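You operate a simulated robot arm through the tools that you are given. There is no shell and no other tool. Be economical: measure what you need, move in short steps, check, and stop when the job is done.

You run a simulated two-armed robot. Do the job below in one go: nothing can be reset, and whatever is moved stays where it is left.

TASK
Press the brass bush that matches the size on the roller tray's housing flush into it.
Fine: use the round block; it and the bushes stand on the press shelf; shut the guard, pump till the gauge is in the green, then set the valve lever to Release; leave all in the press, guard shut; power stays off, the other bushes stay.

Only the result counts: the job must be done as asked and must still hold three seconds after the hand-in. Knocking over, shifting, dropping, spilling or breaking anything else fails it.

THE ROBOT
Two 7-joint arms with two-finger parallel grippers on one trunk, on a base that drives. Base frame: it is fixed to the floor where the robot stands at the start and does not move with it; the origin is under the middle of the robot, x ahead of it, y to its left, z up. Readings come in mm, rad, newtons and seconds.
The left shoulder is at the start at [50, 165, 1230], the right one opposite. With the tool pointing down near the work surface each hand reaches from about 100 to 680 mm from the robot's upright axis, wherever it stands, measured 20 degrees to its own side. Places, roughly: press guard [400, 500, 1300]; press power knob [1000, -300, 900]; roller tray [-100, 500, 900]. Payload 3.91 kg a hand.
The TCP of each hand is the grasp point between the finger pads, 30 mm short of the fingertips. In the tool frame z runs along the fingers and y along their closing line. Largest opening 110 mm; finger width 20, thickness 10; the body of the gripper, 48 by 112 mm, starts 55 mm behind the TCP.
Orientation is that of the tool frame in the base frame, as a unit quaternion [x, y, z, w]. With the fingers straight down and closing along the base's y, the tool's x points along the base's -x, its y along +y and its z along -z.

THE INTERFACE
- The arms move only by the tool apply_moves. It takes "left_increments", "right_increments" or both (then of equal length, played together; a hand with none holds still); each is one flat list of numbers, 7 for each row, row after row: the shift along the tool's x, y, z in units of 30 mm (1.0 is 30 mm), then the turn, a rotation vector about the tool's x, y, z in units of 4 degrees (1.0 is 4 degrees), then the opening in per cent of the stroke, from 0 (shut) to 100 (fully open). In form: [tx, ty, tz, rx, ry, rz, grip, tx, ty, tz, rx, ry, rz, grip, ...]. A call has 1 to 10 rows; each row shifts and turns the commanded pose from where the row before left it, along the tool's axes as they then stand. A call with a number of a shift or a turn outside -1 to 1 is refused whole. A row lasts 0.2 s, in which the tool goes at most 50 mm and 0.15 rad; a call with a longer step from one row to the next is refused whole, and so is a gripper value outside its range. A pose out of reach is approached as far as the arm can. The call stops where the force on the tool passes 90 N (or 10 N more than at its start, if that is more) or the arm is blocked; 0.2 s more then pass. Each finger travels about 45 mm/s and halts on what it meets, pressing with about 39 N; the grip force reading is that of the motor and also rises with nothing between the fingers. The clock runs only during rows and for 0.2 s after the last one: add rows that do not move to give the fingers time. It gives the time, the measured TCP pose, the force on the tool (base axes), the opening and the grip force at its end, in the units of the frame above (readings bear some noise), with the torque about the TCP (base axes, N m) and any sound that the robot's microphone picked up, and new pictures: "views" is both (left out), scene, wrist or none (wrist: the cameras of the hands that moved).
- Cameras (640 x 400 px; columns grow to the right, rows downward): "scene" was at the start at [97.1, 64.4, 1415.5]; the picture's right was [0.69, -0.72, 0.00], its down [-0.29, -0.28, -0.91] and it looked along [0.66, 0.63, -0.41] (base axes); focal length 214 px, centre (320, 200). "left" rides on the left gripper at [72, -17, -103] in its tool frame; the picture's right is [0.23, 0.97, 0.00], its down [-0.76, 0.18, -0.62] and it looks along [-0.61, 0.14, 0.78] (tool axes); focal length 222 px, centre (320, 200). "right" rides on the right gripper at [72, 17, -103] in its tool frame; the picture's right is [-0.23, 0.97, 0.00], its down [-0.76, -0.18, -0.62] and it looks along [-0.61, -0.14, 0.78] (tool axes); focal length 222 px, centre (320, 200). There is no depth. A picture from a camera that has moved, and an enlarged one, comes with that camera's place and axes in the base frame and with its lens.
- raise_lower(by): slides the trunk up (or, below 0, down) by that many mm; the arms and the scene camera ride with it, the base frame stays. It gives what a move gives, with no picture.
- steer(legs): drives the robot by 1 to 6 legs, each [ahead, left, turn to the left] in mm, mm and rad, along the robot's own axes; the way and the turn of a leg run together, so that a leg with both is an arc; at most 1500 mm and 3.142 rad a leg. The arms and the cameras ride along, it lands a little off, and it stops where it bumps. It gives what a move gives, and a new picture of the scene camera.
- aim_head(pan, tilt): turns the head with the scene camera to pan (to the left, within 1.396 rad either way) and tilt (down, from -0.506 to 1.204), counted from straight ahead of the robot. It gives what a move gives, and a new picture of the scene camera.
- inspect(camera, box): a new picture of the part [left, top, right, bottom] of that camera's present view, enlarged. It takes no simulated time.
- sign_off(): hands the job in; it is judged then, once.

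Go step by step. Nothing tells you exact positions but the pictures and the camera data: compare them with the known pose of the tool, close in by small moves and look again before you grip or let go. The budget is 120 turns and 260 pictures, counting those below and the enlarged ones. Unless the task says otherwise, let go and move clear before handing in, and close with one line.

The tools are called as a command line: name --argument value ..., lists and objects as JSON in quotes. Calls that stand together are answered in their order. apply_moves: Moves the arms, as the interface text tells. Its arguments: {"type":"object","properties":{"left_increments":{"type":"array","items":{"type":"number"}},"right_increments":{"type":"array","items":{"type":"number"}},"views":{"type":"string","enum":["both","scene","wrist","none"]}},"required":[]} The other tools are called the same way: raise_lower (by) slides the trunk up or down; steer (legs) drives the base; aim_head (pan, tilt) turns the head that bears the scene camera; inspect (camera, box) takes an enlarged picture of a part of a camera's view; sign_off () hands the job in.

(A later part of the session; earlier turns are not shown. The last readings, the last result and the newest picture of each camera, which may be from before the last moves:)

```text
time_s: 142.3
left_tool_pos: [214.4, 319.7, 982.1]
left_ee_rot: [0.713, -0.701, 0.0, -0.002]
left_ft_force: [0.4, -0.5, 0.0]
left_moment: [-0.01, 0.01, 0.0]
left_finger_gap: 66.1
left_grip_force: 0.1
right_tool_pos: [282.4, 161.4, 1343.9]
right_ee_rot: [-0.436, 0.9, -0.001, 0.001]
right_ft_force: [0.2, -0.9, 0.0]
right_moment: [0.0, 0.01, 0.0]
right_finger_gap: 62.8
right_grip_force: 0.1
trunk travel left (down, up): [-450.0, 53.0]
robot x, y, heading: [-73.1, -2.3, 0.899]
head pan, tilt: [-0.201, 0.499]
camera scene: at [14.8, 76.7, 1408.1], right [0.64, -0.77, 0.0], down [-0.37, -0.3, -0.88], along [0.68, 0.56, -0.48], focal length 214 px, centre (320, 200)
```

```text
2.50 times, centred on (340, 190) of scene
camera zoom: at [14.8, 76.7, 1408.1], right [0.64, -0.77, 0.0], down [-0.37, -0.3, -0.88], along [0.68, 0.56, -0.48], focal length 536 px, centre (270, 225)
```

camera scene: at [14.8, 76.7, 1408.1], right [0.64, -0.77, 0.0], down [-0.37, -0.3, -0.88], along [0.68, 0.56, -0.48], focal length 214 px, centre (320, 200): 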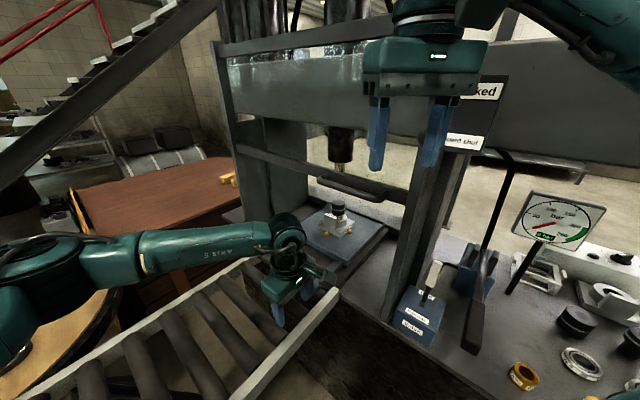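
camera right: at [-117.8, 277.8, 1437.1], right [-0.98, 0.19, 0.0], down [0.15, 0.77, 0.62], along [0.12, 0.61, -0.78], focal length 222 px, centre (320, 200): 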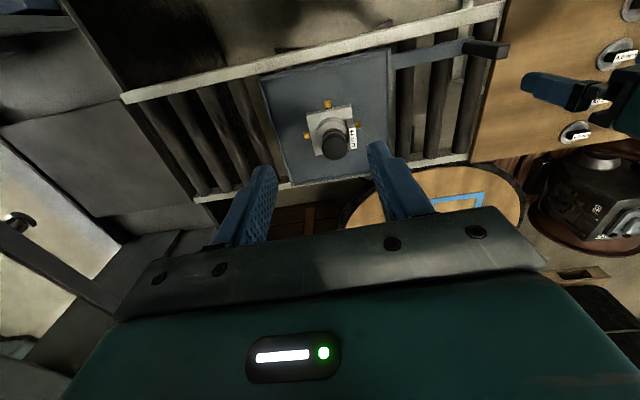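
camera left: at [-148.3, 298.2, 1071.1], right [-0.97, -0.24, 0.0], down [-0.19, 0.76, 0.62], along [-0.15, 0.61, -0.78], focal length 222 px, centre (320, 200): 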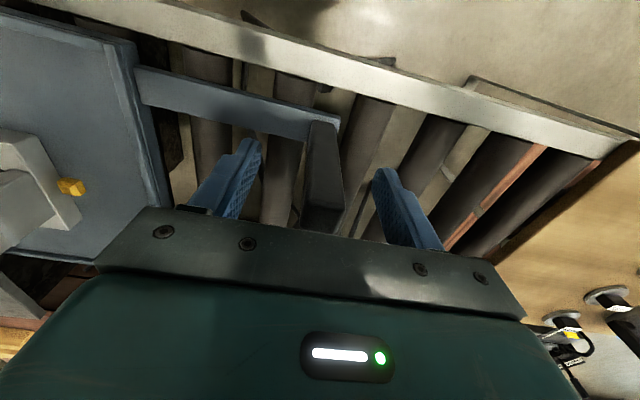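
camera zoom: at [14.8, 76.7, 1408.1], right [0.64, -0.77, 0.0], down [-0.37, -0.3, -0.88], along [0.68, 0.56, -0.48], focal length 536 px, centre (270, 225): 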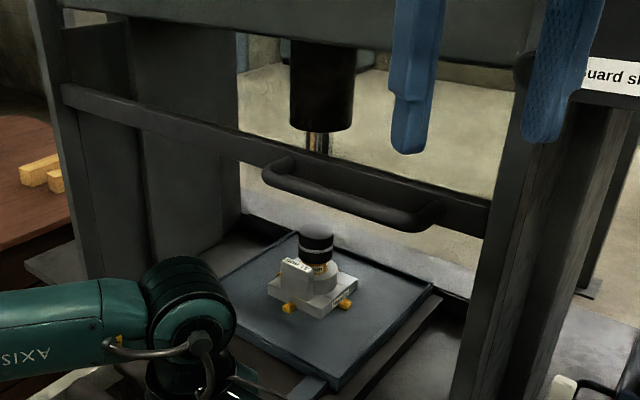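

Tray in place. Retract the left hand and turn the right hand so its closing line is along y, to push the guard handle (bar ≈[375, 225–370, 1205]) down.

apply_moves --left_increments '[0, 1, -0.3, 0, 0, 0, 60, 0, 1, -0.5, 0, 0, 0, 60, 0, 1, -0.8, 0, 0, 0, 60, 0, 1, -0.8, 0, 0, 0, 60, 0, 1, -0.8, 0, 0, 0, 60, 0, 0, 0, 0, 0, 0, 60, 0, 0, 0, 0, 0, 0, 60, 0, 0, 0, 0, 0, 0, 60, 0, 0, 0, 0, 0, 0, 60, 0, 0, 0, 0, 0, 0, 60]' --right_increments '[0, 0, 0, 0, 0, 1, 40, 0, 0, 0, 0, 0, 1, 40, 0, 0, 0, 0, 0, 1, 40, 0, 0, 0, 0, 0, 1, 40, 0, 0, 0, 0, 0, 1, 40, 0, 0, 0, 0, 0, 1, 40, 0, 0, 0, 0, 0, 1, 40, 0, 0, 0, 0, 0, 1, 40, 0, 0, 0, 0, 0, 1, 40, 0, 0, 0, 0, 0, 1, 40]' --views "none"

apply_moves --right_increments '[0, 0, 0, 0, 0, 1, 40, 0, 0, 0, 0, 0, 1, 40, 0, 0, 0, 0, 0, 0.9, 40, 0, 0.9, -0.2, 0, 0, 0, 40, 0, 0.9, 0, 0, 0, 0, 40, 0, 0.9, 0, 0, 0, 0, 40, 0, 0.9, 0, 0, 0, 0, 40, 0, 0.9, 0, 0, 0, 0, 40]'

```text
time_s: 144.5
left_tool_pos: [62.7, 318.3, 1078.0]
left_ee_rot: [0.713, -0.701, 0.001, -0.003]
left_ft_force: [0.0, -0.3, 0.4]
left_moment: [0.02, -0.04, -0.01]
left_finger_gap: 65.8
left_grip_force: 0.1
right_tool_pos: [281.4, 163.1, 1342.5]
right_ee_rot: [-0.101, 0.995, -0.001, 0.001]
right_ft_force: [0.1, -1.2, -0.6]
right_moment: [-0.01, 0.0, -0.04]
right_finger_gap: 43.9
right_grip_force: 0.1
trunk travel left (down, up): [-450.0, 53.0]
robot x, y, heading: [-75.2, -5.1, 0.894]
head pan, tilt: [-0.201, 0.499]
```

```text
time_s: 146.3
left_tool_pos: [62.6, 319.4, 1078.5]
left_ee_rot: [0.713, -0.701, 0.002, -0.002]
left_ft_force: [-0.3, 1.2, -0.8]
left_moment: [0.01, 0.01, 0.01]
left_finger_gap: 65.8
left_grip_force: 0.0
right_tool_pos: [280.4, 297.8, 1349.8]
right_ee_rot: [-0.001, 1.0, -0.001, 0.002]
right_ft_force: [-0.4, 0.0, 0.6]
right_moment: [0.03, 0.03, 0.01]
right_finger_gap: 43.9
right_grip_force: 0.0
trunk travel left (down, up): [-450.0, 53.0]
robot x, y, heading: [-73.3, -2.9, 0.895]
head pan, tilt: [-0.201, 0.499]
camera scene: at [14.3, 77.5, 1408.0], right [0.64, -0.77, 0.0], down [-0.37, -0.31, -0.88], along [0.68, 0.56, -0.48], focal length 214 px, centre (320, 200)
camera right: at [207.4, 316.2, 1451.2], right [0.23, 0.97, 0.0], down [0.76, -0.18, 0.63], along [0.61, -0.14, -0.78], focal length 222 px, centre (320, 200)
```

scene: 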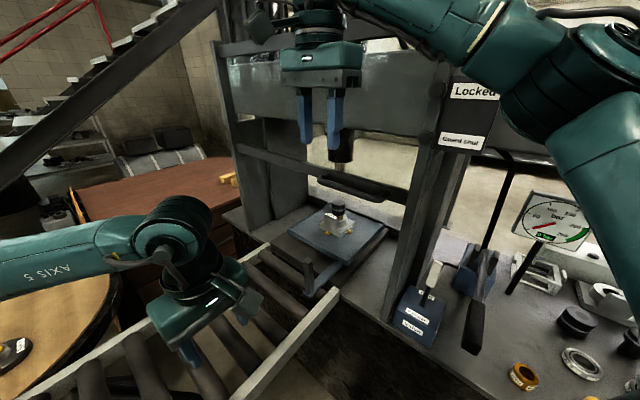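
right: 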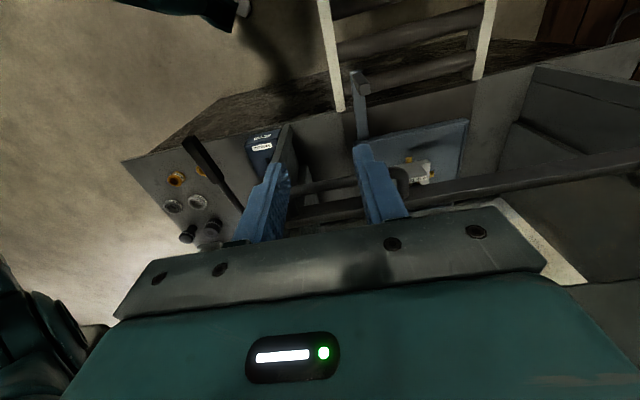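

inspect --camera "right" --box '[220, 100, 480, 230]'

inspect --camera "scene" --box '[220, 80, 460, 300]'

```text
2.46 times, centred on (350, 165) of right
camera zoom: at [207.4, 316.2, 1451.2], right [0.23, 0.97, 0.0], down [0.76, -0.18, 0.63], along [0.61, -0.14, -0.78], focal length 547 px, centre (246, 286)
```

zoom: 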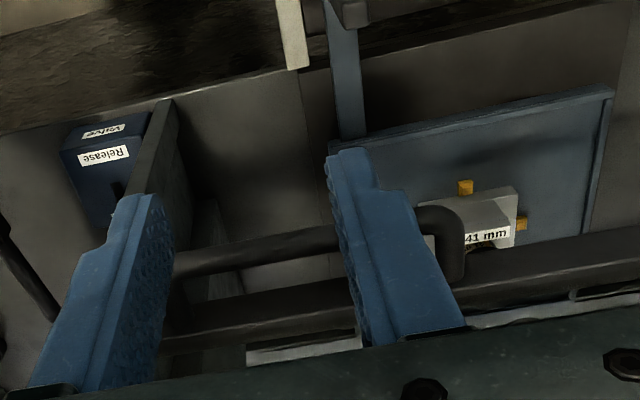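

```text
1.82 times, centred on (340, 190) of scene
camera zoom: at [14.3, 77.5, 1408.0], right [0.64, -0.77, 0.0], down [-0.37, -0.31, -0.88], along [0.68, 0.56, -0.48], focal length 390 px, centre (284, 218)
```

zoom: 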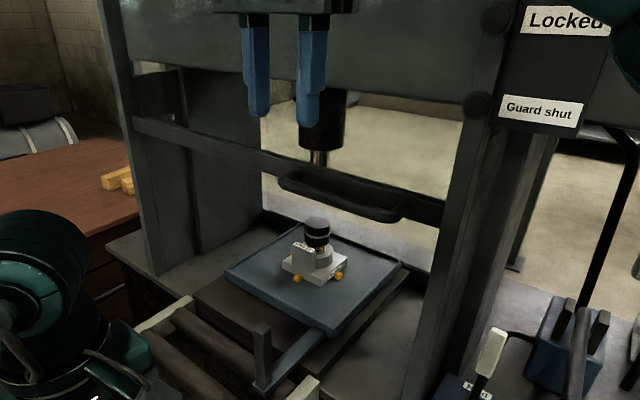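

Handle bar located. Tilt the right hand 30° so the fingers point down-forward, and approach the bar from above.

apply_moves --right_increments '[0, 0, 0, 0, -1, 0, 40, 0, 0, 0, 0, -1, 0, 40, 0, 0, 0, 0, -1, 0, 40, 0, 0, 0, 0, -1, 0, 40, 0, 0, 0, 0, -1, 0, 40, 0, 0, 0, 0, -1, 0, 40, 0, 0, 0, 0, -1, 0, 40, 0, 0, 0, 0, -0.5, 0, 40]' --views "none"

apply_moves --right_increments '[-0.17, 0, 0.9, 0, 0, 0, 40, -0.17, 0, 0.9, 0, 0, 0, 40, -0.17, 0, 0.9, 0, 0, 0, 40, -0.17, 0, 0.7, 0, 0, 0, 40, 0, 0, 0, 0, 0, 0, 40]'

inspect --camera "scene" --box '[240, 80, 440, 260]'

```text
time_s: 148.1
left_tool_pos: [61.9, 318.5, 1077.8]
left_ee_rot: [0.714, -0.701, 0.001, -0.002]
left_ft_force: [1.0, -0.5, 0.0]
left_moment: [0.04, -0.01, 0.01]
left_finger_gap: 66.1
left_grip_force: 0.0
right_tool_pos: [282.1, 297.1, 1348.8]
right_ee_rot: [0.0, 0.965, 0.0, 0.261]
right_ft_force: [0.4, 0.1, -0.4]
right_moment: [0.0, 0.02, -0.01]
right_finger_gap: 43.7
right_grip_force: 0.1
trunk travel left (down, up): [-450.0, 53.0]
robot x, y, heading: [-71.8, -6.9, 0.889]
head pan, tilt: [-0.201, 0.499]
```

```text
time_s: 149.3
left_tool_pos: [62.6, 318.3, 1079.1]
left_ee_rot: [0.713, -0.701, 0.001, -0.003]
left_ft_force: [0.2, 0.9, -0.4]
left_moment: [0.01, -0.01, -0.02]
left_finger_gap: 65.9
left_grip_force: 0.0
right_tool_pos: [348.9, 297.6, 1271.3]
right_ee_rot: [0.0, 0.966, 0.0, 0.26]
right_ft_force: [0.1, 1.1, 0.4]
right_moment: [0.02, 0.02, 0.03]
right_finger_gap: 43.8
right_grip_force: 0.1
trunk travel left (down, up): [-450.0, 53.0]
robot x, y, heading: [-77.7, -3.5, 0.893]
head pan, tilt: [-0.201, 0.499]
camera scene: at [14.4, 76.7, 1408.1], right [0.64, -0.77, 0.0], down [-0.37, -0.3, -0.88], along [0.68, 0.56, -0.48], focal length 214 px, centre (320, 200)
camera right: at [235.5, 314.6, 1323.0], right [0.19, 0.97, 0.11], down [0.35, -0.18, 0.92], along [0.92, -0.14, -0.37], focal length 222 px, centre (320, 200)
```

scene: 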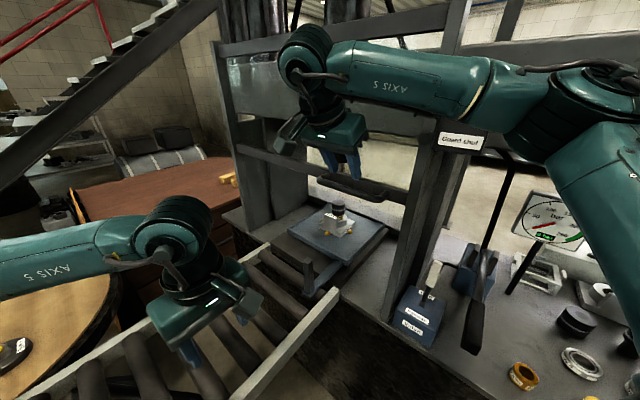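
right: 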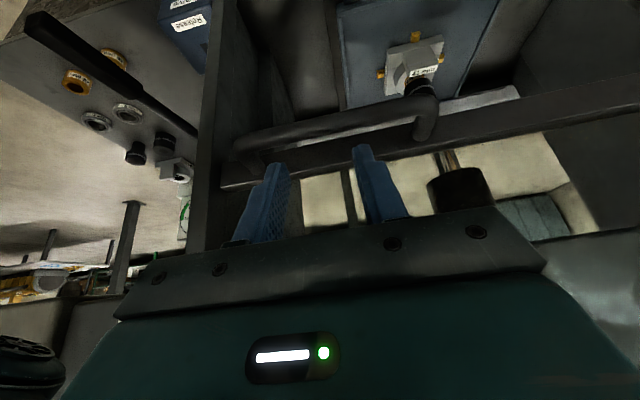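

```text
2.22 times, centred on (340, 170) of scene
camera zoom: at [14.4, 76.7, 1408.1], right [0.64, -0.77, 0.0], down [-0.37, -0.3, -0.88], along [0.68, 0.56, -0.48], focal length 477 px, centre (276, 267)
```

zoom: 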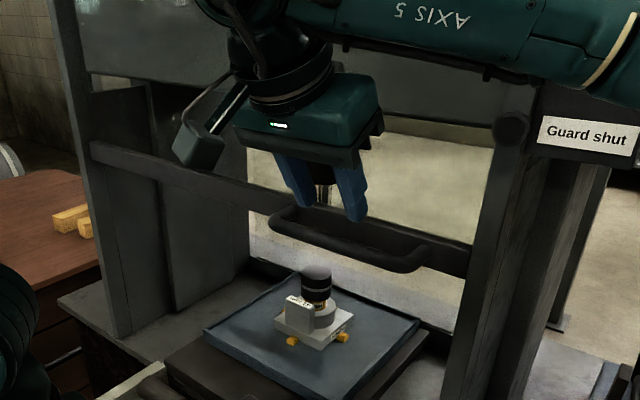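

apply_moves --right_increments '[0.14, 0, 0.4, 0, 0, 0, 40, 0.14, 0, 0.4, 0, 0, 0, 40, 0, 0, 0, 0, 0, 0, 40]' --views "wrist"

inspect --camera "scene" --box '[270, 110, 410, 240]'

```text
time_s: 150.1
left_tool_pos: [62.9, 318.8, 1077.6]
left_ee_rot: [0.713, -0.701, 0.001, -0.002]
left_ft_force: [-1.2, 0.5, 0.7]
left_moment: [0.05, 0.0, 0.0]
left_finger_gap: 66.0
left_grip_force: 0.0
right_tool_pos: [355.5, 297.5, 1245.9]
right_ee_rot: [0.0, 0.966, 0.0, 0.259]
right_ft_force: [0.5, -0.8, -0.1]
right_moment: [0.01, -0.05, -0.01]
right_finger_gap: 44.1
right_grip_force: 0.1
trunk travel left (down, up): [-450.0, 53.0]
robot x, y, heading: [-70.9, -4.1, 0.894]
head pan, tilt: [-0.201, 0.499]
camera right: at [240.6, 314.5, 1297.7], right [0.19, 0.97, 0.11], down [0.35, -0.18, 0.92], along [0.92, -0.14, -0.37], focal length 222 px, centre (320, 200)
```

right: 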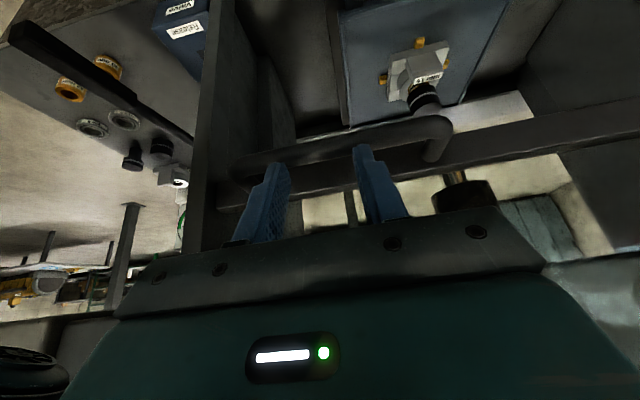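

```text
3.08 times, centred on (340, 175) of scene
camera zoom: at [14.6, 76.6, 1408.1], right [0.64, -0.77, 0.0], down [-0.37, -0.3, -0.88], along [0.68, 0.56, -0.48], focal length 660 px, centre (258, 277)
```

zoom: 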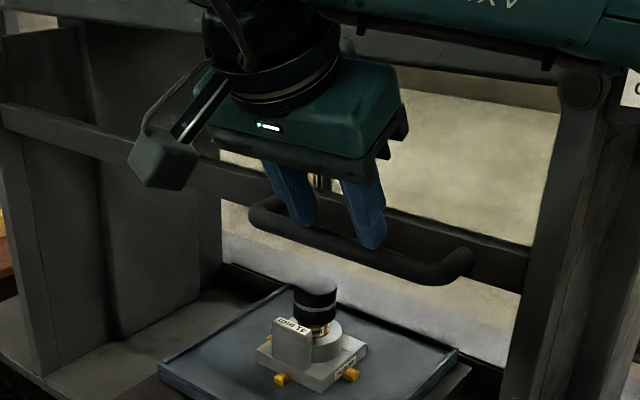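

apply_moves --right_increments '[0.1, 0, 0.173, 0, 0, 0, 40, 0.1, 0, 0.173, 0, 0, 0, 40, 0.1, 0, 0.173, 0, 0, 0, 40, 0, 0, 0, 0, 0, 0, 40]' --views "wrist"

inspect --camera "scene" --box '[270, 110, 410, 240]'

```text
time_s: 151.1
left_tool_pos: [63.1, 317.7, 1078.7]
left_ee_rot: [0.713, -0.701, 0.001, -0.003]
left_ft_force: [0.1, -0.8, -0.3]
left_moment: [-0.02, -0.01, 0.01]
left_finger_gap: 66.2
left_grip_force: 0.1
right_tool_pos: [355.3, 298.1, 1229.0]
right_ee_rot: [-0.001, 0.966, 0.0, 0.26]
right_ft_force: [0.5, 0.3, 5.6]
right_moment: [-0.1, -0.16, -0.02]
right_finger_gap: 44.0
right_grip_force: 0.1
trunk travel left (down, up): [-450.0, 53.0]
robot x, y, heading: [-73.2, -6.4, 0.894]
head pan, tilt: [-0.201, 0.499]
camera right: at [240.2, 314.3, 1280.1], right [0.19, 0.97, 0.11], down [0.35, -0.18, 0.92], along [0.92, -0.14, -0.37], focal length 222 px, centre (320, 200)
```

right: 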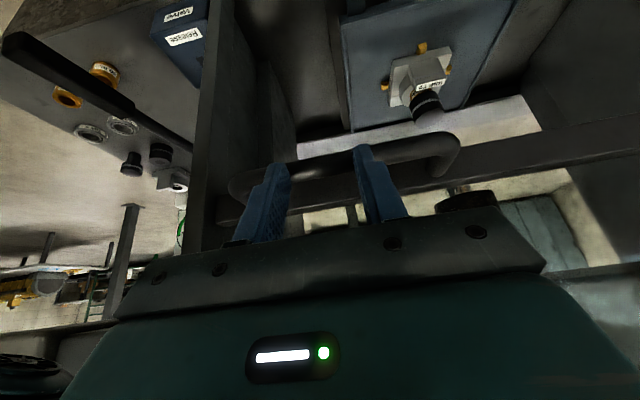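

```text
3.08 times, centred on (340, 175) of scene
camera zoom: at [14.3, 76.5, 1408.2], right [0.64, -0.77, 0.0], down [-0.37, -0.3, -0.88], along [0.68, 0.56, -0.48], focal length 660 px, centre (258, 277)
```

zoom: 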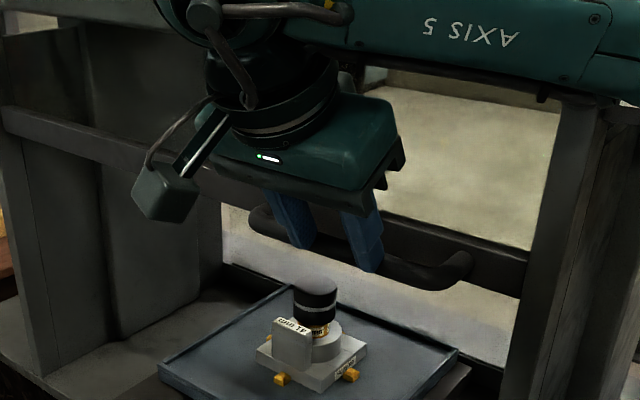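

Contact on the bar. Push the guard down.

apply_moves --right_increments '[0.15, 0, 0.26, 0, 0, 0, 40, 0.15, 0, 0.26, 0, 0, 0, 40, 0.15, 0, 0.26, 0, 0, 0, 40, 0.15, 0, 0.26, 0, 0, 0, 40, 0.15, 0, 0.26, 0, 0, 0, 40, 0.15, 0, 0.26, 0, 0, 0, 40]' --views "scene"

```text
time_s: 152.5
left_tool_pos: [62.6, 318.3, 1077.8]
left_ee_rot: [0.714, -0.7, 0.001, -0.003]
left_ft_force: [-0.9, -0.4, 0.9]
left_moment: [-0.02, -0.02, -0.02]
left_finger_gap: 65.9
left_grip_force: 0.1
right_tool_pos: [354.6, 296.8, 1175.2]
right_ee_rot: [0.0, 0.966, 0.0, 0.259]
right_ft_force: [-0.5, 1.1, 3.8]
right_moment: [-0.09, -0.03, -0.02]
right_finger_gap: 43.6
right_grip_force: 0.0
trunk travel left (down, up): [-450.0, 53.0]
robot x, y, heading: [-76.7, -4.4, 0.891]
head pan, tilt: [-0.201, 0.499]
camera scene: at [14.1, 76.6, 1408.1], right [0.64, -0.77, 0.0], down [-0.37, -0.3, -0.88], along [0.68, 0.56, -0.48], focal length 214 px, centre (320, 200)
```

scene: 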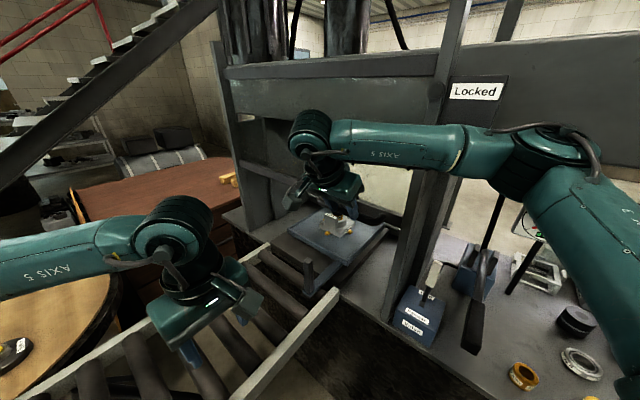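

inspect --camera "scene" --box '[210, 40, 450, 260]'

apply_moves --right_increments '[0.2, 0, 0.346, 0, 0, 0, 40, 0.2, 0, 0.346, 0, 0, 0, 40, 0.2, 0, 0.346, 0, 0, 0, 40, 0.2, 0, 0.346, 0, 0, 0, 40, 0.2, 0, 0.346, 0, 0, 0, 40, 0.2, 0, 0.346, 0, 0, 0, 40]' --views "wrist"

inspect --camera "scene" --box '[210, 40, 450, 260]'

```text
1.82 times, centred on (330, 150) of scene
camera zoom: at [14.1, 76.6, 1408.1], right [0.64, -0.77, 0.0], down [-0.37, -0.3, -0.88], along [0.68, 0.56, -0.48], focal length 390 px, centre (302, 291)
```

zoom: 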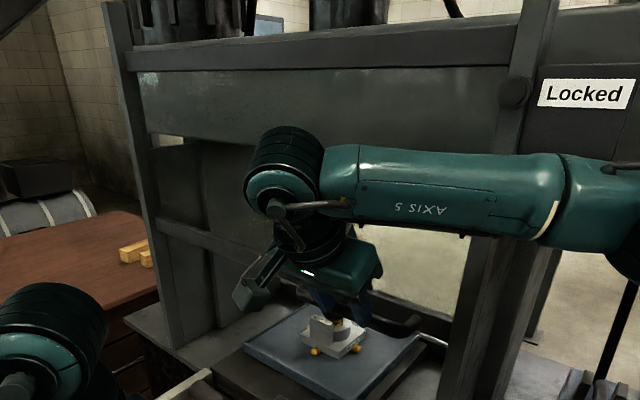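

```text
time_s: 153.9
left_tool_pos: [61.7, 318.3, 1079.4]
left_ee_rot: [0.713, -0.701, 0.002, -0.002]
left_ft_force: [0.0, -0.2, -0.2]
left_moment: [0.03, 0.01, 0.01]
left_finger_gap: 65.6
left_grip_force: 0.0
right_tool_pos: [354.0, 297.7, 1101.3]
right_ee_rot: [-0.002, 0.966, -0.001, 0.259]
right_ft_force: [-2.9, 0.3, 4.0]
right_moment: [-0.07, 0.0, -0.08]
right_finger_gap: 43.8
right_grip_force: 0.1
trunk travel left (down, up): [-450.0, 53.0]
robot x, y, heading: [-76.3, -2.8, 0.892]
head pan, tilt: [-0.201, 0.499]
camera right: at [240.0, 314.3, 1153.8], right [0.19, 0.97, 0.11], down [0.35, -0.18, 0.92], along [0.92, -0.14, -0.37], focal length 222 px, centre (320, 200)
```

right: 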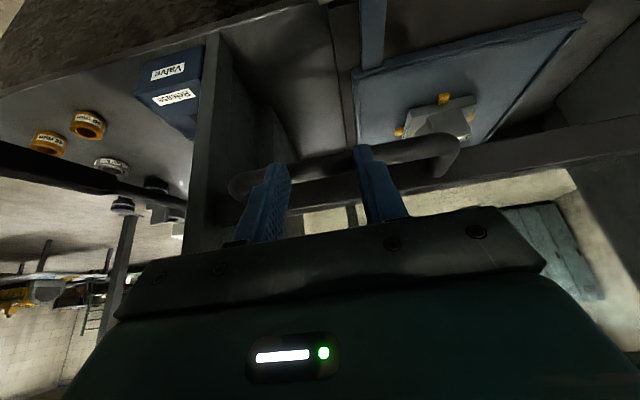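

```text
1.82 times, centred on (330, 150) of scene
camera zoom: at [13.9, 76.6, 1408.1], right [0.64, -0.77, 0.0], down [-0.37, -0.3, -0.88], along [0.68, 0.56, -0.48], focal length 390 px, centre (302, 291)
```

zoom: 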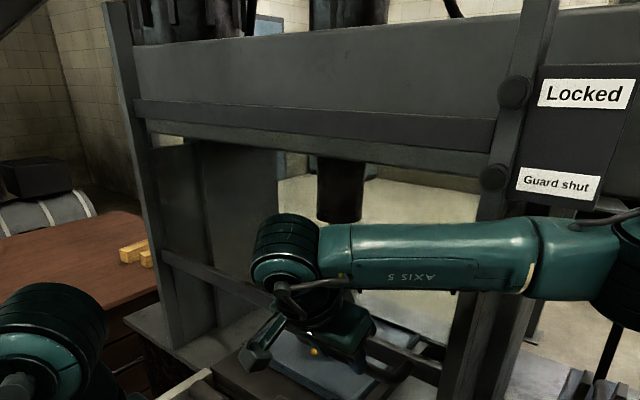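

apply_moves --right_increments '[0.2, 0, 0.346, 0, 0, 0, 40, 0.2, 0, 0.346, 0, 0, 0, 40, 0.2, 0, 0.346, 0, 0, 0, 40, 0.2, 0, 0.346, 0, 0, 0, 40, 0.2, 0, 0.346, 0, 0, 0, 40, 0.2, 0, 0.346, 0, 0, 0, 40]' --views "wrist"

inspect --camera "scene" --box '[210, 60, 510, 300]'

```text
time_s: 155.3
left_tool_pos: [62.4, 318.4, 1078.9]
left_ee_rot: [0.713, -0.701, 0.001, -0.003]
left_ft_force: [0.6, 0.0, 0.2]
left_moment: [-0.01, 0.01, -0.03]
left_finger_gap: 65.6
left_grip_force: 0.2
right_tool_pos: [355.6, 297.6, 1029.7]
right_ee_rot: [-0.001, 0.965, 0.0, 0.261]
right_ft_force: [-7.7, -0.8, 3.9]
right_moment: [-0.13, 0.03, -0.22]
right_finger_gap: 44.8
right_grip_force: 0.9
trunk travel left (down, up): [-450.0, 53.0]
robot x, y, heading: [-72.2, -5.4, 0.889]
head pan, tilt: [-0.201, 0.499]
camera right: at [240.0, 314.6, 1081.5], right [0.19, 0.97, 0.11], down [0.35, -0.18, 0.92], along [0.92, -0.14, -0.37], focal length 222 px, centre (320, 200)
```

right: 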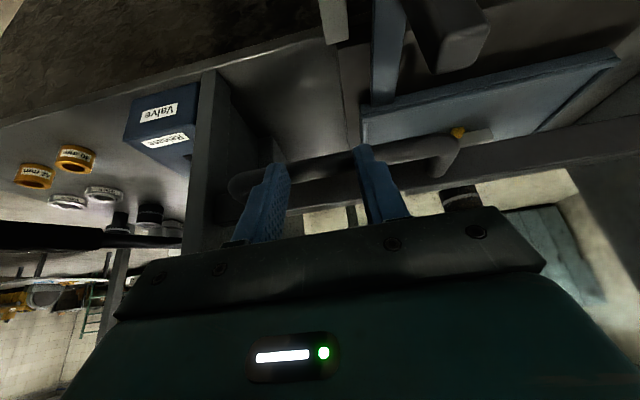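

```text
1.67 times, centred on (360, 180) of scene
camera zoom: at [13.5, 76.4, 1408.2], right [0.64, -0.77, 0.0], down [-0.37, -0.3, -0.88], along [0.68, 0.56, -0.48], focal length 358 px, centre (253, 233)
```

zoom: 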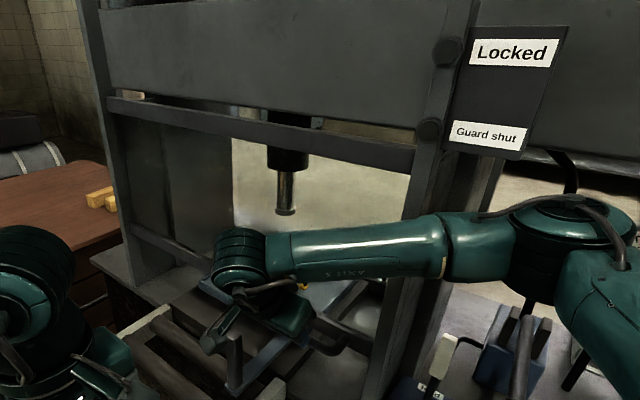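

apply_moves --right_increments '[0.2, 0, 0.346, 0, 0, 0, 40, 0.2, 0, 0.346, 0, 0, 0, 40, 0.2, 0, 0.346, 0, 0, 0, 40]' --views "wrist"

inspect --camera "scene" --box '[210, 100, 510, 340]'

```text
time_s: 156.1
left_tool_pos: [62.2, 318.0, 1078.1]
left_ee_rot: [0.714, -0.7, 0.001, -0.002]
left_ft_force: [-0.3, -0.8, -0.6]
left_moment: [-0.01, 0.01, 0.0]
left_finger_gap: 65.8
left_grip_force: 0.0
right_tool_pos: [354.7, 298.2, 995.1]
right_ee_rot: [-0.001, 0.966, 0.0, 0.26]
right_ft_force: [-8.5, 0.9, 3.7]
right_moment: [-0.14, 0.1, -0.25]
right_finger_gap: 44.0
right_grip_force: 0.2
trunk travel left (down, up): [-450.0, 53.0]
robot x, y, heading: [-74.6, -4.3, 0.892]
head pan, tilt: [-0.201, 0.499]
camera right: at [240.2, 314.3, 1046.2], right [0.19, 0.97, 0.11], down [0.35, -0.18, 0.92], along [0.92, -0.14, -0.37], focal length 222 px, centre (320, 200)
```

right: 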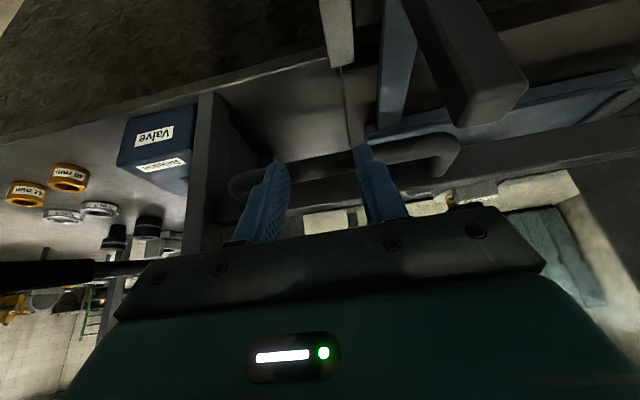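

```text
1.67 times, centred on (360, 220) of scene
camera zoom: at [13.3, 76.6, 1408.2], right [0.64, -0.77, 0.0], down [-0.37, -0.3, -0.88], along [0.68, 0.56, -0.48], focal length 358 px, centre (253, 167)
```

zoom: 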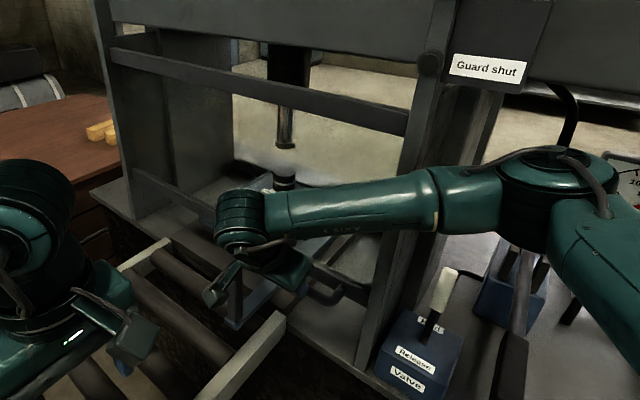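

apply_moves --right_increments '[0.2, 0, 0.346, 0, 0, 0, 40, 0.2, 0, 0.346, 0, 0, 0, 40, 0.2, 0, 0.346, 0, 0, 0, 40]' --views "none"

inspect --camera "scene" --box '[210, 100, 510, 340]'

```text
time_s: 156.9
left_tool_pos: [62.0, 318.2, 1078.9]
left_ee_rot: [0.713, -0.701, 0.001, -0.003]
left_ft_force: [0.1, 0.2, 0.0]
left_moment: [-0.03, -0.01, 0.02]
left_finger_gap: 66.2
left_grip_force: 0.0
right_tool_pos: [355.9, 297.8, 958.9]
right_ee_rot: [0.0, 0.966, 0.0, 0.26]
right_ft_force: [-8.4, -0.1, 3.9]
right_moment: [-0.15, 0.09, -0.24]
right_finger_gap: 44.2
right_grip_force: 0.3
trunk travel left (down, up): [-450.0, 53.0]
robot x, y, heading: [-74.7, -4.9, 0.894]
head pan, tilt: [-0.201, 0.499]
```

```text
1.67 times, centred on (360, 220) of scene
camera zoom: at [13.3, 76.5, 1408.2], right [0.64, -0.77, 0.0], down [-0.37, -0.3, -0.88], along [0.68, 0.56, -0.48], focal length 358 px, centre (253, 167)
```

zoom: 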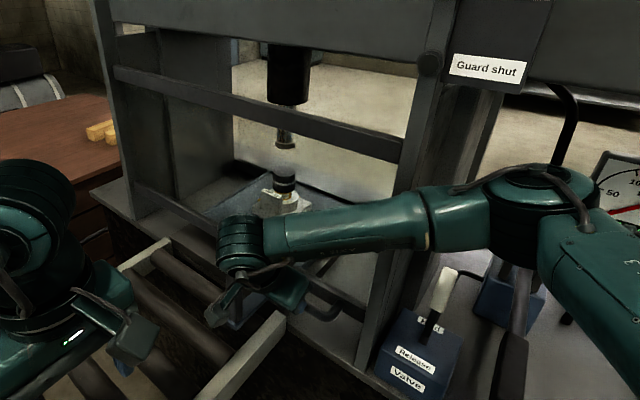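

apply_moves --right_increments '[0.2, -0.2, 0.346, 0, 0, 0, 40, 0.2, -0.2, 0.346, 0, 0, 0, 40, 0.2, -0.2, 0.346, 0, 0, 0, 40]' --views "wrist"

inspect --camera "scene" --box '[210, 100, 510, 340]'

```text
time_s: 157.7
left_tool_pos: [58.7, 316.7, 1081.2]
left_ee_rot: [0.713, -0.701, 0.002, -0.004]
left_ft_force: [0.0, -0.3, -0.6]
left_moment: [0.05, -0.01, 0.03]
left_finger_gap: 66.3
left_grip_force: 0.1
right_tool_pos: [355.7, 283.1, 932.6]
right_ee_rot: [0.001, 0.964, 0.008, 0.267]
right_ft_force: [-3.9, 9.6, 50.0]
right_moment: [-1.08, -0.96, 0.32]
right_finger_gap: 38.6
right_grip_force: 0.0
trunk travel left (down, up): [-450.0, 53.0]
robot x, y, heading: [-73.0, -5.0, 0.887]
head pan, tilt: [-0.201, 0.499]
camera right: at [240.3, 299.5, 982.6], right [0.19, 0.97, 0.13], down [0.33, -0.19, 0.92], along [0.92, -0.13, -0.36], focal length 222 px, centre (320, 200)
```

right: 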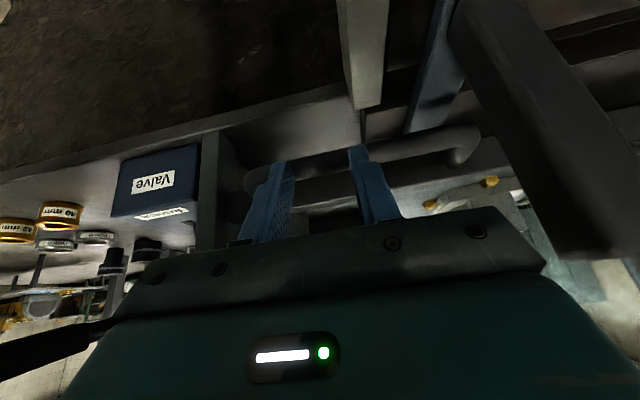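

```text
1.67 times, centred on (360, 220) of scene
camera zoom: at [10.1, 75.6, 1409.6], right [0.64, -0.77, 0.0], down [-0.37, -0.3, -0.88], along [0.68, 0.56, -0.48], focal length 358 px, centre (253, 167)
```

zoom: 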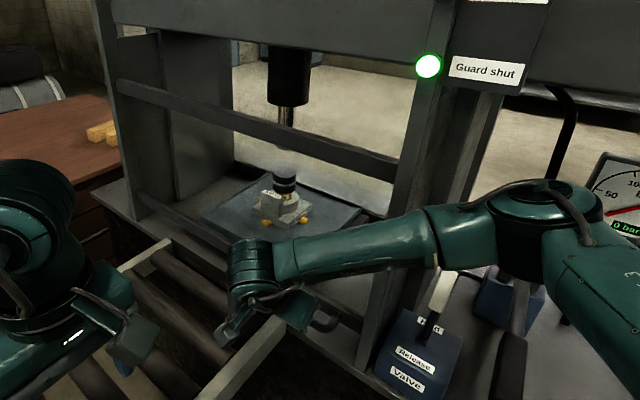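

The "Guard shut" lamp is green and the guard is on its stop. Lift off and retreat the right hand.

apply_moves --right_increments '[-0.2, 0, -0.35, 0, 0, 0, 40, -0.25, 0, -0.43, 0, 0, 0, 40, 0.38, 0, -0.68, 0, 0, 0, 40, 0.38, 0, -0.68, 0, 0, 0, 40, 0.38, 0, -0.68, 0, 0, 0, 40, 0, 0, -1, 0, 0, 0, 40, 0, 0, -1, 0, 0, 0, 40, 0, 0, -1, 0, 0, 0, 40]' --views "scene"

inspect --camera "scene" --box '[210, 60, 510, 300]'

```text
time_s: 159.5
left_tool_pos: [62.0, 318.4, 1080.1]
left_ee_rot: [0.712, -0.702, 0.0, -0.003]
left_ft_force: [-7.2, 1.7, 6.0]
left_moment: [-0.19, -0.7, -0.16]
left_finger_gap: 66.1
left_grip_force: 0.0
right_tool_pos: [251.9, 277.4, 1061.9]
right_ee_rot: [-0.001, 0.965, -0.001, 0.261]
right_ft_force: [6.2, -1.4, -4.7]
right_moment: [-0.06, -0.13, -0.01]
right_finger_gap: 44.1
right_grip_force: 0.1
trunk travel left (down, up): [-450.0, 53.0]
robot x, y, heading: [-72.8, -5.0, 0.895]
head pan, tilt: [-0.201, 0.499]
camera scene: at [14.3, 76.6, 1408.1], right [0.64, -0.77, 0.0], down [-0.37, -0.3, -0.88], along [0.68, 0.56, -0.48], focal length 214 px, centre (320, 200)
```

scene: 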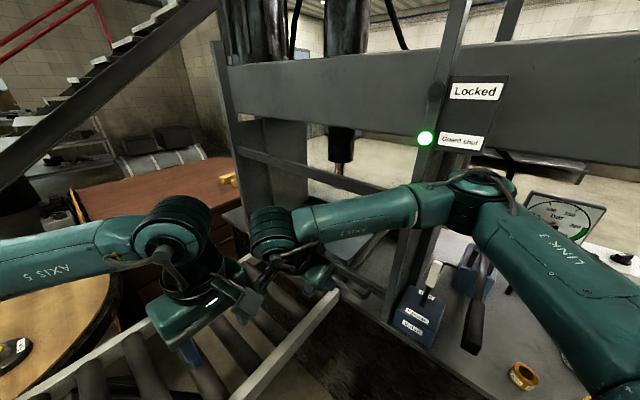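

```text
1.67 times, centred on (360, 180) of scene
camera zoom: at [14.3, 76.6, 1408.1], right [0.64, -0.77, 0.0], down [-0.37, -0.3, -0.88], along [0.68, 0.56, -0.48], focal length 358 px, centre (253, 233)
```

zoom: 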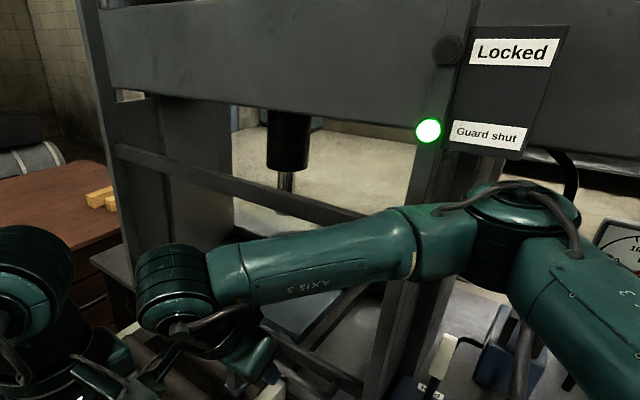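

Hands are touching lightly; separate them, then raise the right hand.

apply_moves --left_increments '[0, 0.7, 0, 0, 0, 0, 60, 0, 1, 0, 0, 0, 0, 60, 0, 1, -0.5, 0, 0, 0, 60, 0, 0.8, -0.8, 0, 0, 0, 60]' --views "none"

apply_moves --right_increments '[-0.5, -0.6, -0.8, 0, 0, 0, 40, -0.5, -0.6, -0.8, 0, 1, 0, 40, -0.5, -0.6, -0.8, 0, 1, 0, 40, -0.4, -0.6, -0.8, 0, 1, 0, 40, -0.3, -0.6, -0.8, 0, 1, 0, 40, -0.2, -0.6, -0.8, 0, 1, 0, 40, 0, -0.6, -0.8, 0, 1, 0, 40, 0, -0.5, -0.8, 0, 1, 0, 40, 0, -0.5, -0.8, 0, 0.5, 0, 40]' --views "none"

steer --legs '[[0, 0, -0.89]]'

aim_head --pan 0.1 --tilt 0.7

```text
time_s: 160.5
left_tool_pos: [-43.6, 315.7, 1117.2]
left_ee_rot: [0.713, -0.701, 0.0, -0.002]
left_ft_force: [0.1, -0.9, -0.3]
left_moment: [0.02, 0.05, -0.04]
left_finger_gap: 66.0
left_grip_force: 0.1
right_tool_pos: [251.2, 280.0, 1061.8]
right_ee_rot: [-0.001, 0.966, 0.0, 0.26]
right_ft_force: [1.2, -1.2, -0.1]
right_moment: [0.0, 0.06, 0.01]
right_finger_gap: 44.0
right_grip_force: 0.1
trunk travel left (down, up): [-450.0, 53.0]
robot x, y, heading: [-79.2, -5.5, 0.89]
head pan, tilt: [-0.201, 0.499]
```

```text
time_s: 162.5
left_tool_pos: [-42.8, 316.4, 1117.6]
left_ee_rot: [0.713, -0.701, 0.0, -0.003]
left_ft_force: [1.6, 0.1, 0.4]
left_moment: [0.0, 0.02, 0.01]
left_finger_gap: 66.0
left_grip_force: 0.2
right_tool_pos: [249.2, 123.1, 1297.6]
right_ee_rot: [0.0, 1.0, 0.0, 0.0]
right_ft_force: [0.4, 0.5, -0.9]
right_moment: [0.02, -0.01, -0.03]
right_finger_gap: 44.2
right_grip_force: 0.1
trunk travel left (down, up): [-450.0, 53.0]
robot x, y, heading: [-75.6, -5.6, 0.89]
head pan, tilt: [-0.201, 0.499]
```

```text
time_s: 165.2
left_tool_pos: [192.9, 176.0, 1117.0]
left_ee_rot: [-0.349, 0.937, -0.001, 0.001]
left_ft_force: [1.0, -0.5, -1.4]
left_moment: [0.03, 0.01, 0.03]
left_finger_gap: 66.1
left_grip_force: 0.3
right_tool_pos: [232.3, -171.7, 1296.1]
right_ee_rot: [0.423, 0.906, 0.0, 0.001]
right_ft_force: [1.4, 0.4, 0.4]
right_moment: [-0.01, 0.0, -0.03]
right_finger_gap: 44.0
right_grip_force: 0.0
trunk travel left (down, up): [-450.0, 53.0]
robot x, y, heading: [-75.8, -1.5, 0.019]
head pan, tilt: [-0.201, 0.499]
camera scene: at [44.9, -20.3, 1408.1], right [-0.18, -0.98, 0.0], down [-0.47, 0.09, -0.88], along [0.86, -0.16, -0.48], focal length 214 px, centre (320, 200)
```

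scene: 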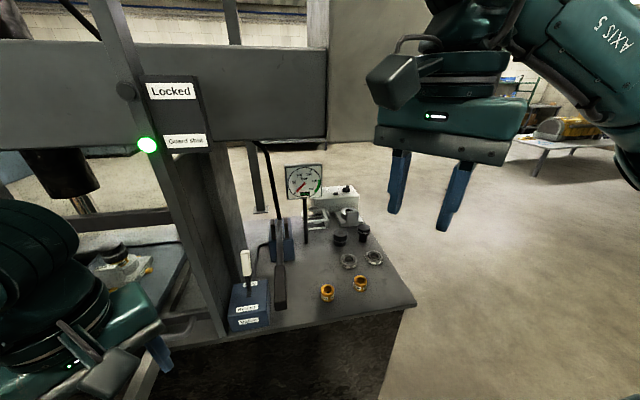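

```text
time_s: 166.0
left_tool_pos: [192.6, 176.7, 1118.1]
left_ee_rot: [-0.349, 0.937, -0.001, 0.002]
left_ft_force: [-1.1, 0.4, 0.5]
left_moment: [-0.04, -0.01, 0.02]
left_finger_gap: 66.1
left_grip_force: 0.1
right_tool_pos: [231.4, -172.1, 1297.7]
right_ee_rot: [0.423, 0.906, -0.001, 0.001]
right_ft_force: [-0.6, 0.3, -0.8]
right_moment: [-0.02, 0.04, 0.01]
right_finger_gap: 44.1
right_grip_force: 0.0
trunk travel left (down, up): [-450.0, 53.0]
robot x, y, heading: [-73.9, -7.6, 0.012]
head pan, tilt: [0.099, 0.7]
camera scene: at [39.8, 6.2, 1390.4], right [0.12, -0.99, 0.0], down [-0.64, -0.07, -0.77], along [0.76, 0.09, -0.64], focal length 214 px, centre (320, 200)
```

scene: 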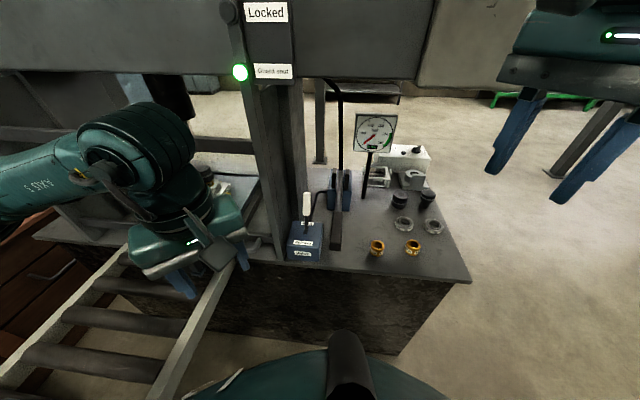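

inspect --camera "scene" --box '[260, 90, 420, 280]'

inspect --camera "scene" --box '[285, 160, 385, 270]'

```text
2.11 times, centred on (340, 185) of scene
camera zoom: at [39.8, 6.2, 1390.4], right [0.12, -0.99, 0.0], down [-0.64, -0.07, -0.77], along [0.76, 0.09, -0.64], focal length 452 px, centre (278, 232)
```

zoom: 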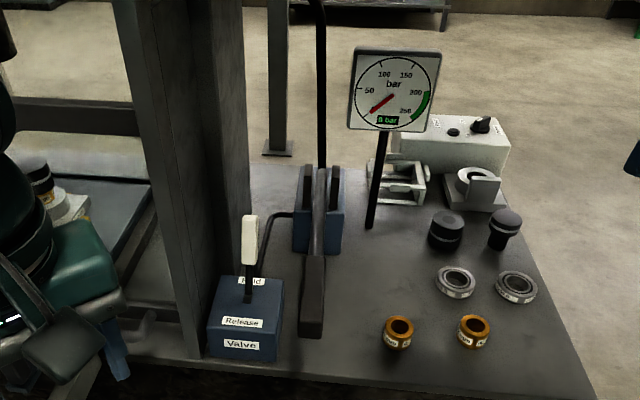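

```text
3.64 times, centred on (335, 215) of scene
camera zoom: at [39.8, 6.2, 1390.4], right [0.12, -0.99, 0.0], down [-0.64, -0.07, -0.77], along [0.76, 0.09, -0.64], focal length 780 px, centre (266, 146)
```

zoom: 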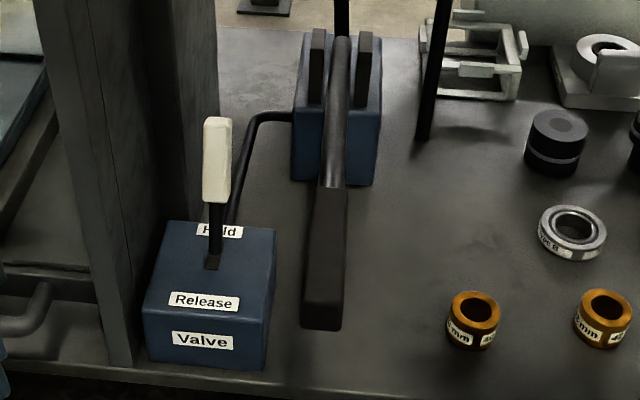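

Guard lamp green, valve at Hold, gauge 0 bar. Pump lever's end is ≈[357,6,985]. Turn the right hand square and bring it above the lever grip.

apply_moves --right_increments '[0, 0, 0, 0, 0, -1, 50, 0, 0, 0, 0, 0, -1, 50, 0, 0, 0, 0, 0, -1, 50, 0, 0, 0, 0, 0, -1, 50, 0, 0, 0, 0, 0, -1, 50, 0, 0, 0, 0, 0, -1, 50, 0, 0, 0, 0, 0, -1, 50, 0, 0, 0, 0, 0, -1, 50, 0, 0, 0, 0, 0, -1, 50, 0, 0, 0, 0, 0, -1, 50]' --views "none"

apply_moves --right_increments '[0, 0, 0, 0, 0, -1, 50, 0, 0, 0, 0, 0, -1, 50, 0, 0, 0, 0, 0, -0.5, 50, -0.7, 0.85, 0.7, 0, 0, 0, 50, -0.7, 0.85, 0.7, 0, 0, 0, 50, -0.7, 0.85, 0.7, 0, 0, 0, 50, -0.7, 0.85, 0.7, 0, 0, 0, 50, -0.7, 0.85, 0.7, 0, 0, 0, 50, -0.7, 0.85, 0.7, 0, 0, 0, 50, -0.7, 0.85, 0.7, 0, 0, 0, 50]'

inspect --camera "scene" --box '[270, 120, 410, 270]'

```text
time_s: 168.2
left_tool_pos: [192.4, 176.5, 1118.0]
left_ee_rot: [-0.349, 0.937, -0.001, 0.001]
left_ft_force: [0.1, 0.2, 0.3]
left_moment: [-0.01, 0.02, 0.0]
left_finger_gap: 66.0
left_grip_force: 0.1
right_tool_pos: [232.4, -171.7, 1296.6]
right_ee_rot: [0.086, 0.996, -0.001, 0.0]
right_ft_force: [-0.4, -0.1, -0.1]
right_moment: [0.0, 0.04, -0.02]
right_finger_gap: 54.9
right_grip_force: 0.2
trunk travel left (down, up): [-450.0, 53.0]
robot x, y, heading: [-76.3, -4.4, 0.014]
head pan, tilt: [0.099, 0.7]
```

```text
time_s: 170.4
left_tool_pos: [192.6, 176.6, 1118.2]
left_ee_rot: [-0.35, 0.937, -0.002, 0.003]
left_ft_force: [0.4, -0.2, 0.1]
left_moment: [-0.03, 0.03, 0.01]
left_finger_gap: 66.1
left_grip_force: 0.1
right_tool_pos: [380.3, 6.4, 1149.0]
right_ee_rot: [0.0, 1.0, -0.002, 0.0]
right_ft_force: [-1.0, 0.2, 0.4]
right_moment: [0.0, -0.01, -0.01]
right_finger_gap: 55.0
right_grip_force: 0.1
trunk travel left (down, up): [-450.0, 53.0]
robot x, y, heading: [-73.0, -7.1, 0.023]
head pan, tilt: [0.099, 0.7]
camera scene: at [40.2, 7.0, 1390.3], right [0.12, -0.99, 0.0], down [-0.64, -0.08, -0.76], along [0.76, 0.09, -0.64], focal length 214 px, centre (320, 200)
camera right: at [307.5, 24.0, 1251.5], right [0.23, 0.97, 0.0], down [0.76, -0.18, 0.62], along [0.61, -0.14, -0.78], focal length 222 px, centre (320, 200)
```

scene: 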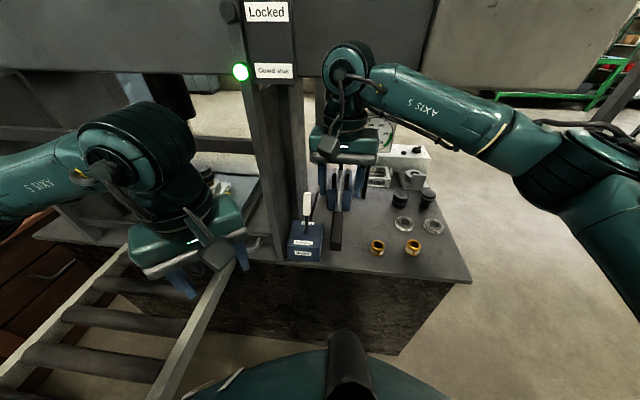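
right: 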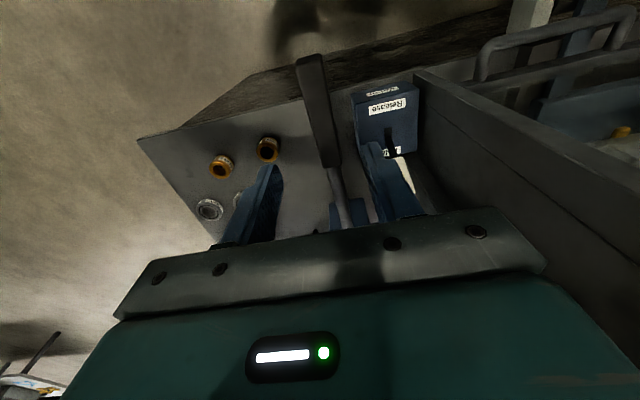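

```text
2.67 times, centred on (340, 195) of scene
camera zoom: at [40.2, 7.0, 1390.3], right [0.12, -0.99, 0.0], down [-0.64, -0.08, -0.76], along [0.76, 0.09, -0.64], focal length 572 px, centre (267, 213)
```

zoom: 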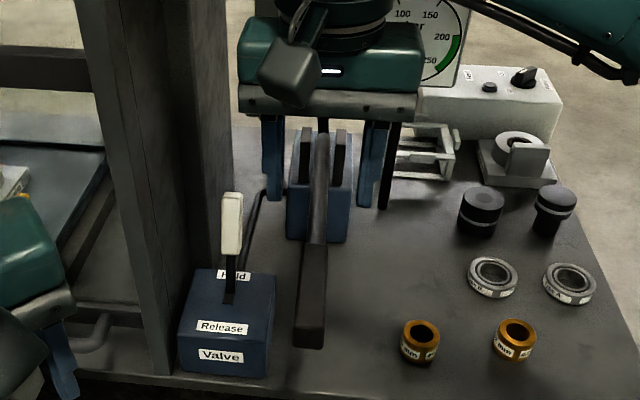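

Lever grip triangulates to z≈1018, x 331–441, y≈9. Descend onto it and grip.

apply_moves --right_increments '[0.2, 0.03, 0.8, 0, 0, 0, 50, 0.2, 0.03, 0.8, 0, 0, 0, 50, 0.2, 0.03, 0.8, 0, 0, 0, 50, 0, 0, 0.8, 0, 0, 0, 50, 0, 0, 0, 0, 0, 0, 50]'

inspect --camera "scene" --box '[280, 130, 400, 270]'

```text
time_s: 171.6
left_tool_pos: [191.7, 176.7, 1117.3]
left_ee_rot: [-0.349, 0.937, -0.002, 0.0]
left_ft_force: [-1.0, 0.6, -0.7]
left_moment: [0.02, -0.02, 0.0]
left_finger_gap: 66.1
left_grip_force: 0.0
right_tool_pos: [361.7, 9.3, 1053.3]
right_ee_rot: [-0.001, 1.0, -0.002, 0.002]
right_ft_force: [0.5, 0.3, 1.2]
right_moment: [-0.02, -0.03, -0.02]
right_finger_gap: 55.4
right_grip_force: 0.1
trunk travel left (down, up): [-450.0, 53.0]
robot x, y, heading: [-74.6, -5.1, 0.018]
head pan, tilt: [0.099, 0.7]
camera scene: at [39.7, 6.3, 1390.4], right [0.12, -0.99, 0.0], down [-0.64, -0.08, -0.77], along [0.76, 0.09, -0.64], focal length 214 px, centre (320, 200)
camera right: at [288.6, 27.2, 1155.8], right [0.23, 0.97, 0.0], down [0.76, -0.18, 0.62], along [0.61, -0.14, -0.78], focal length 222 px, centre (320, 200)
```

scene: 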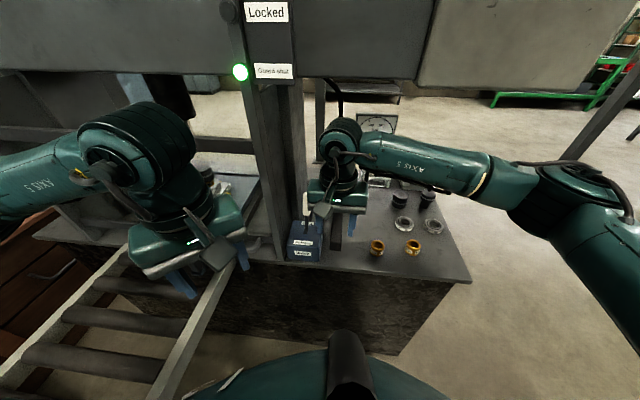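
right: 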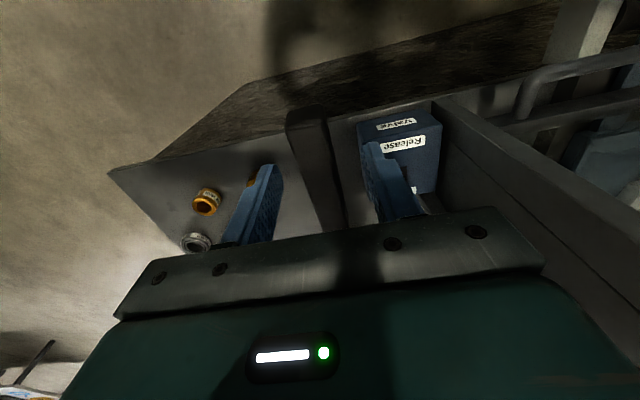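

```text
2.86 times, centred on (340, 200) of scene
camera zoom: at [39.7, 6.3, 1390.4], right [0.12, -0.99, 0.0], down [-0.64, -0.08, -0.77], along [0.76, 0.09, -0.64], focal length 613 px, centre (263, 200)
```

zoom: 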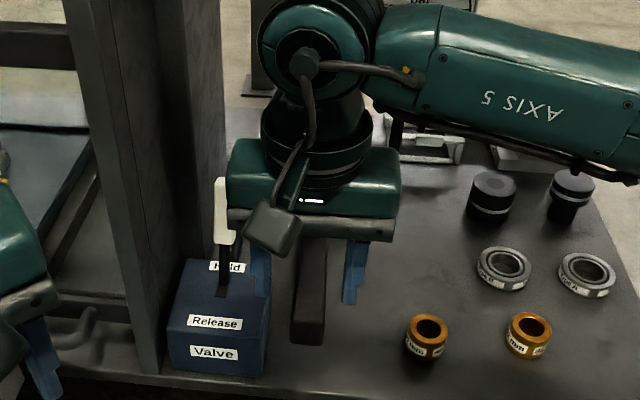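

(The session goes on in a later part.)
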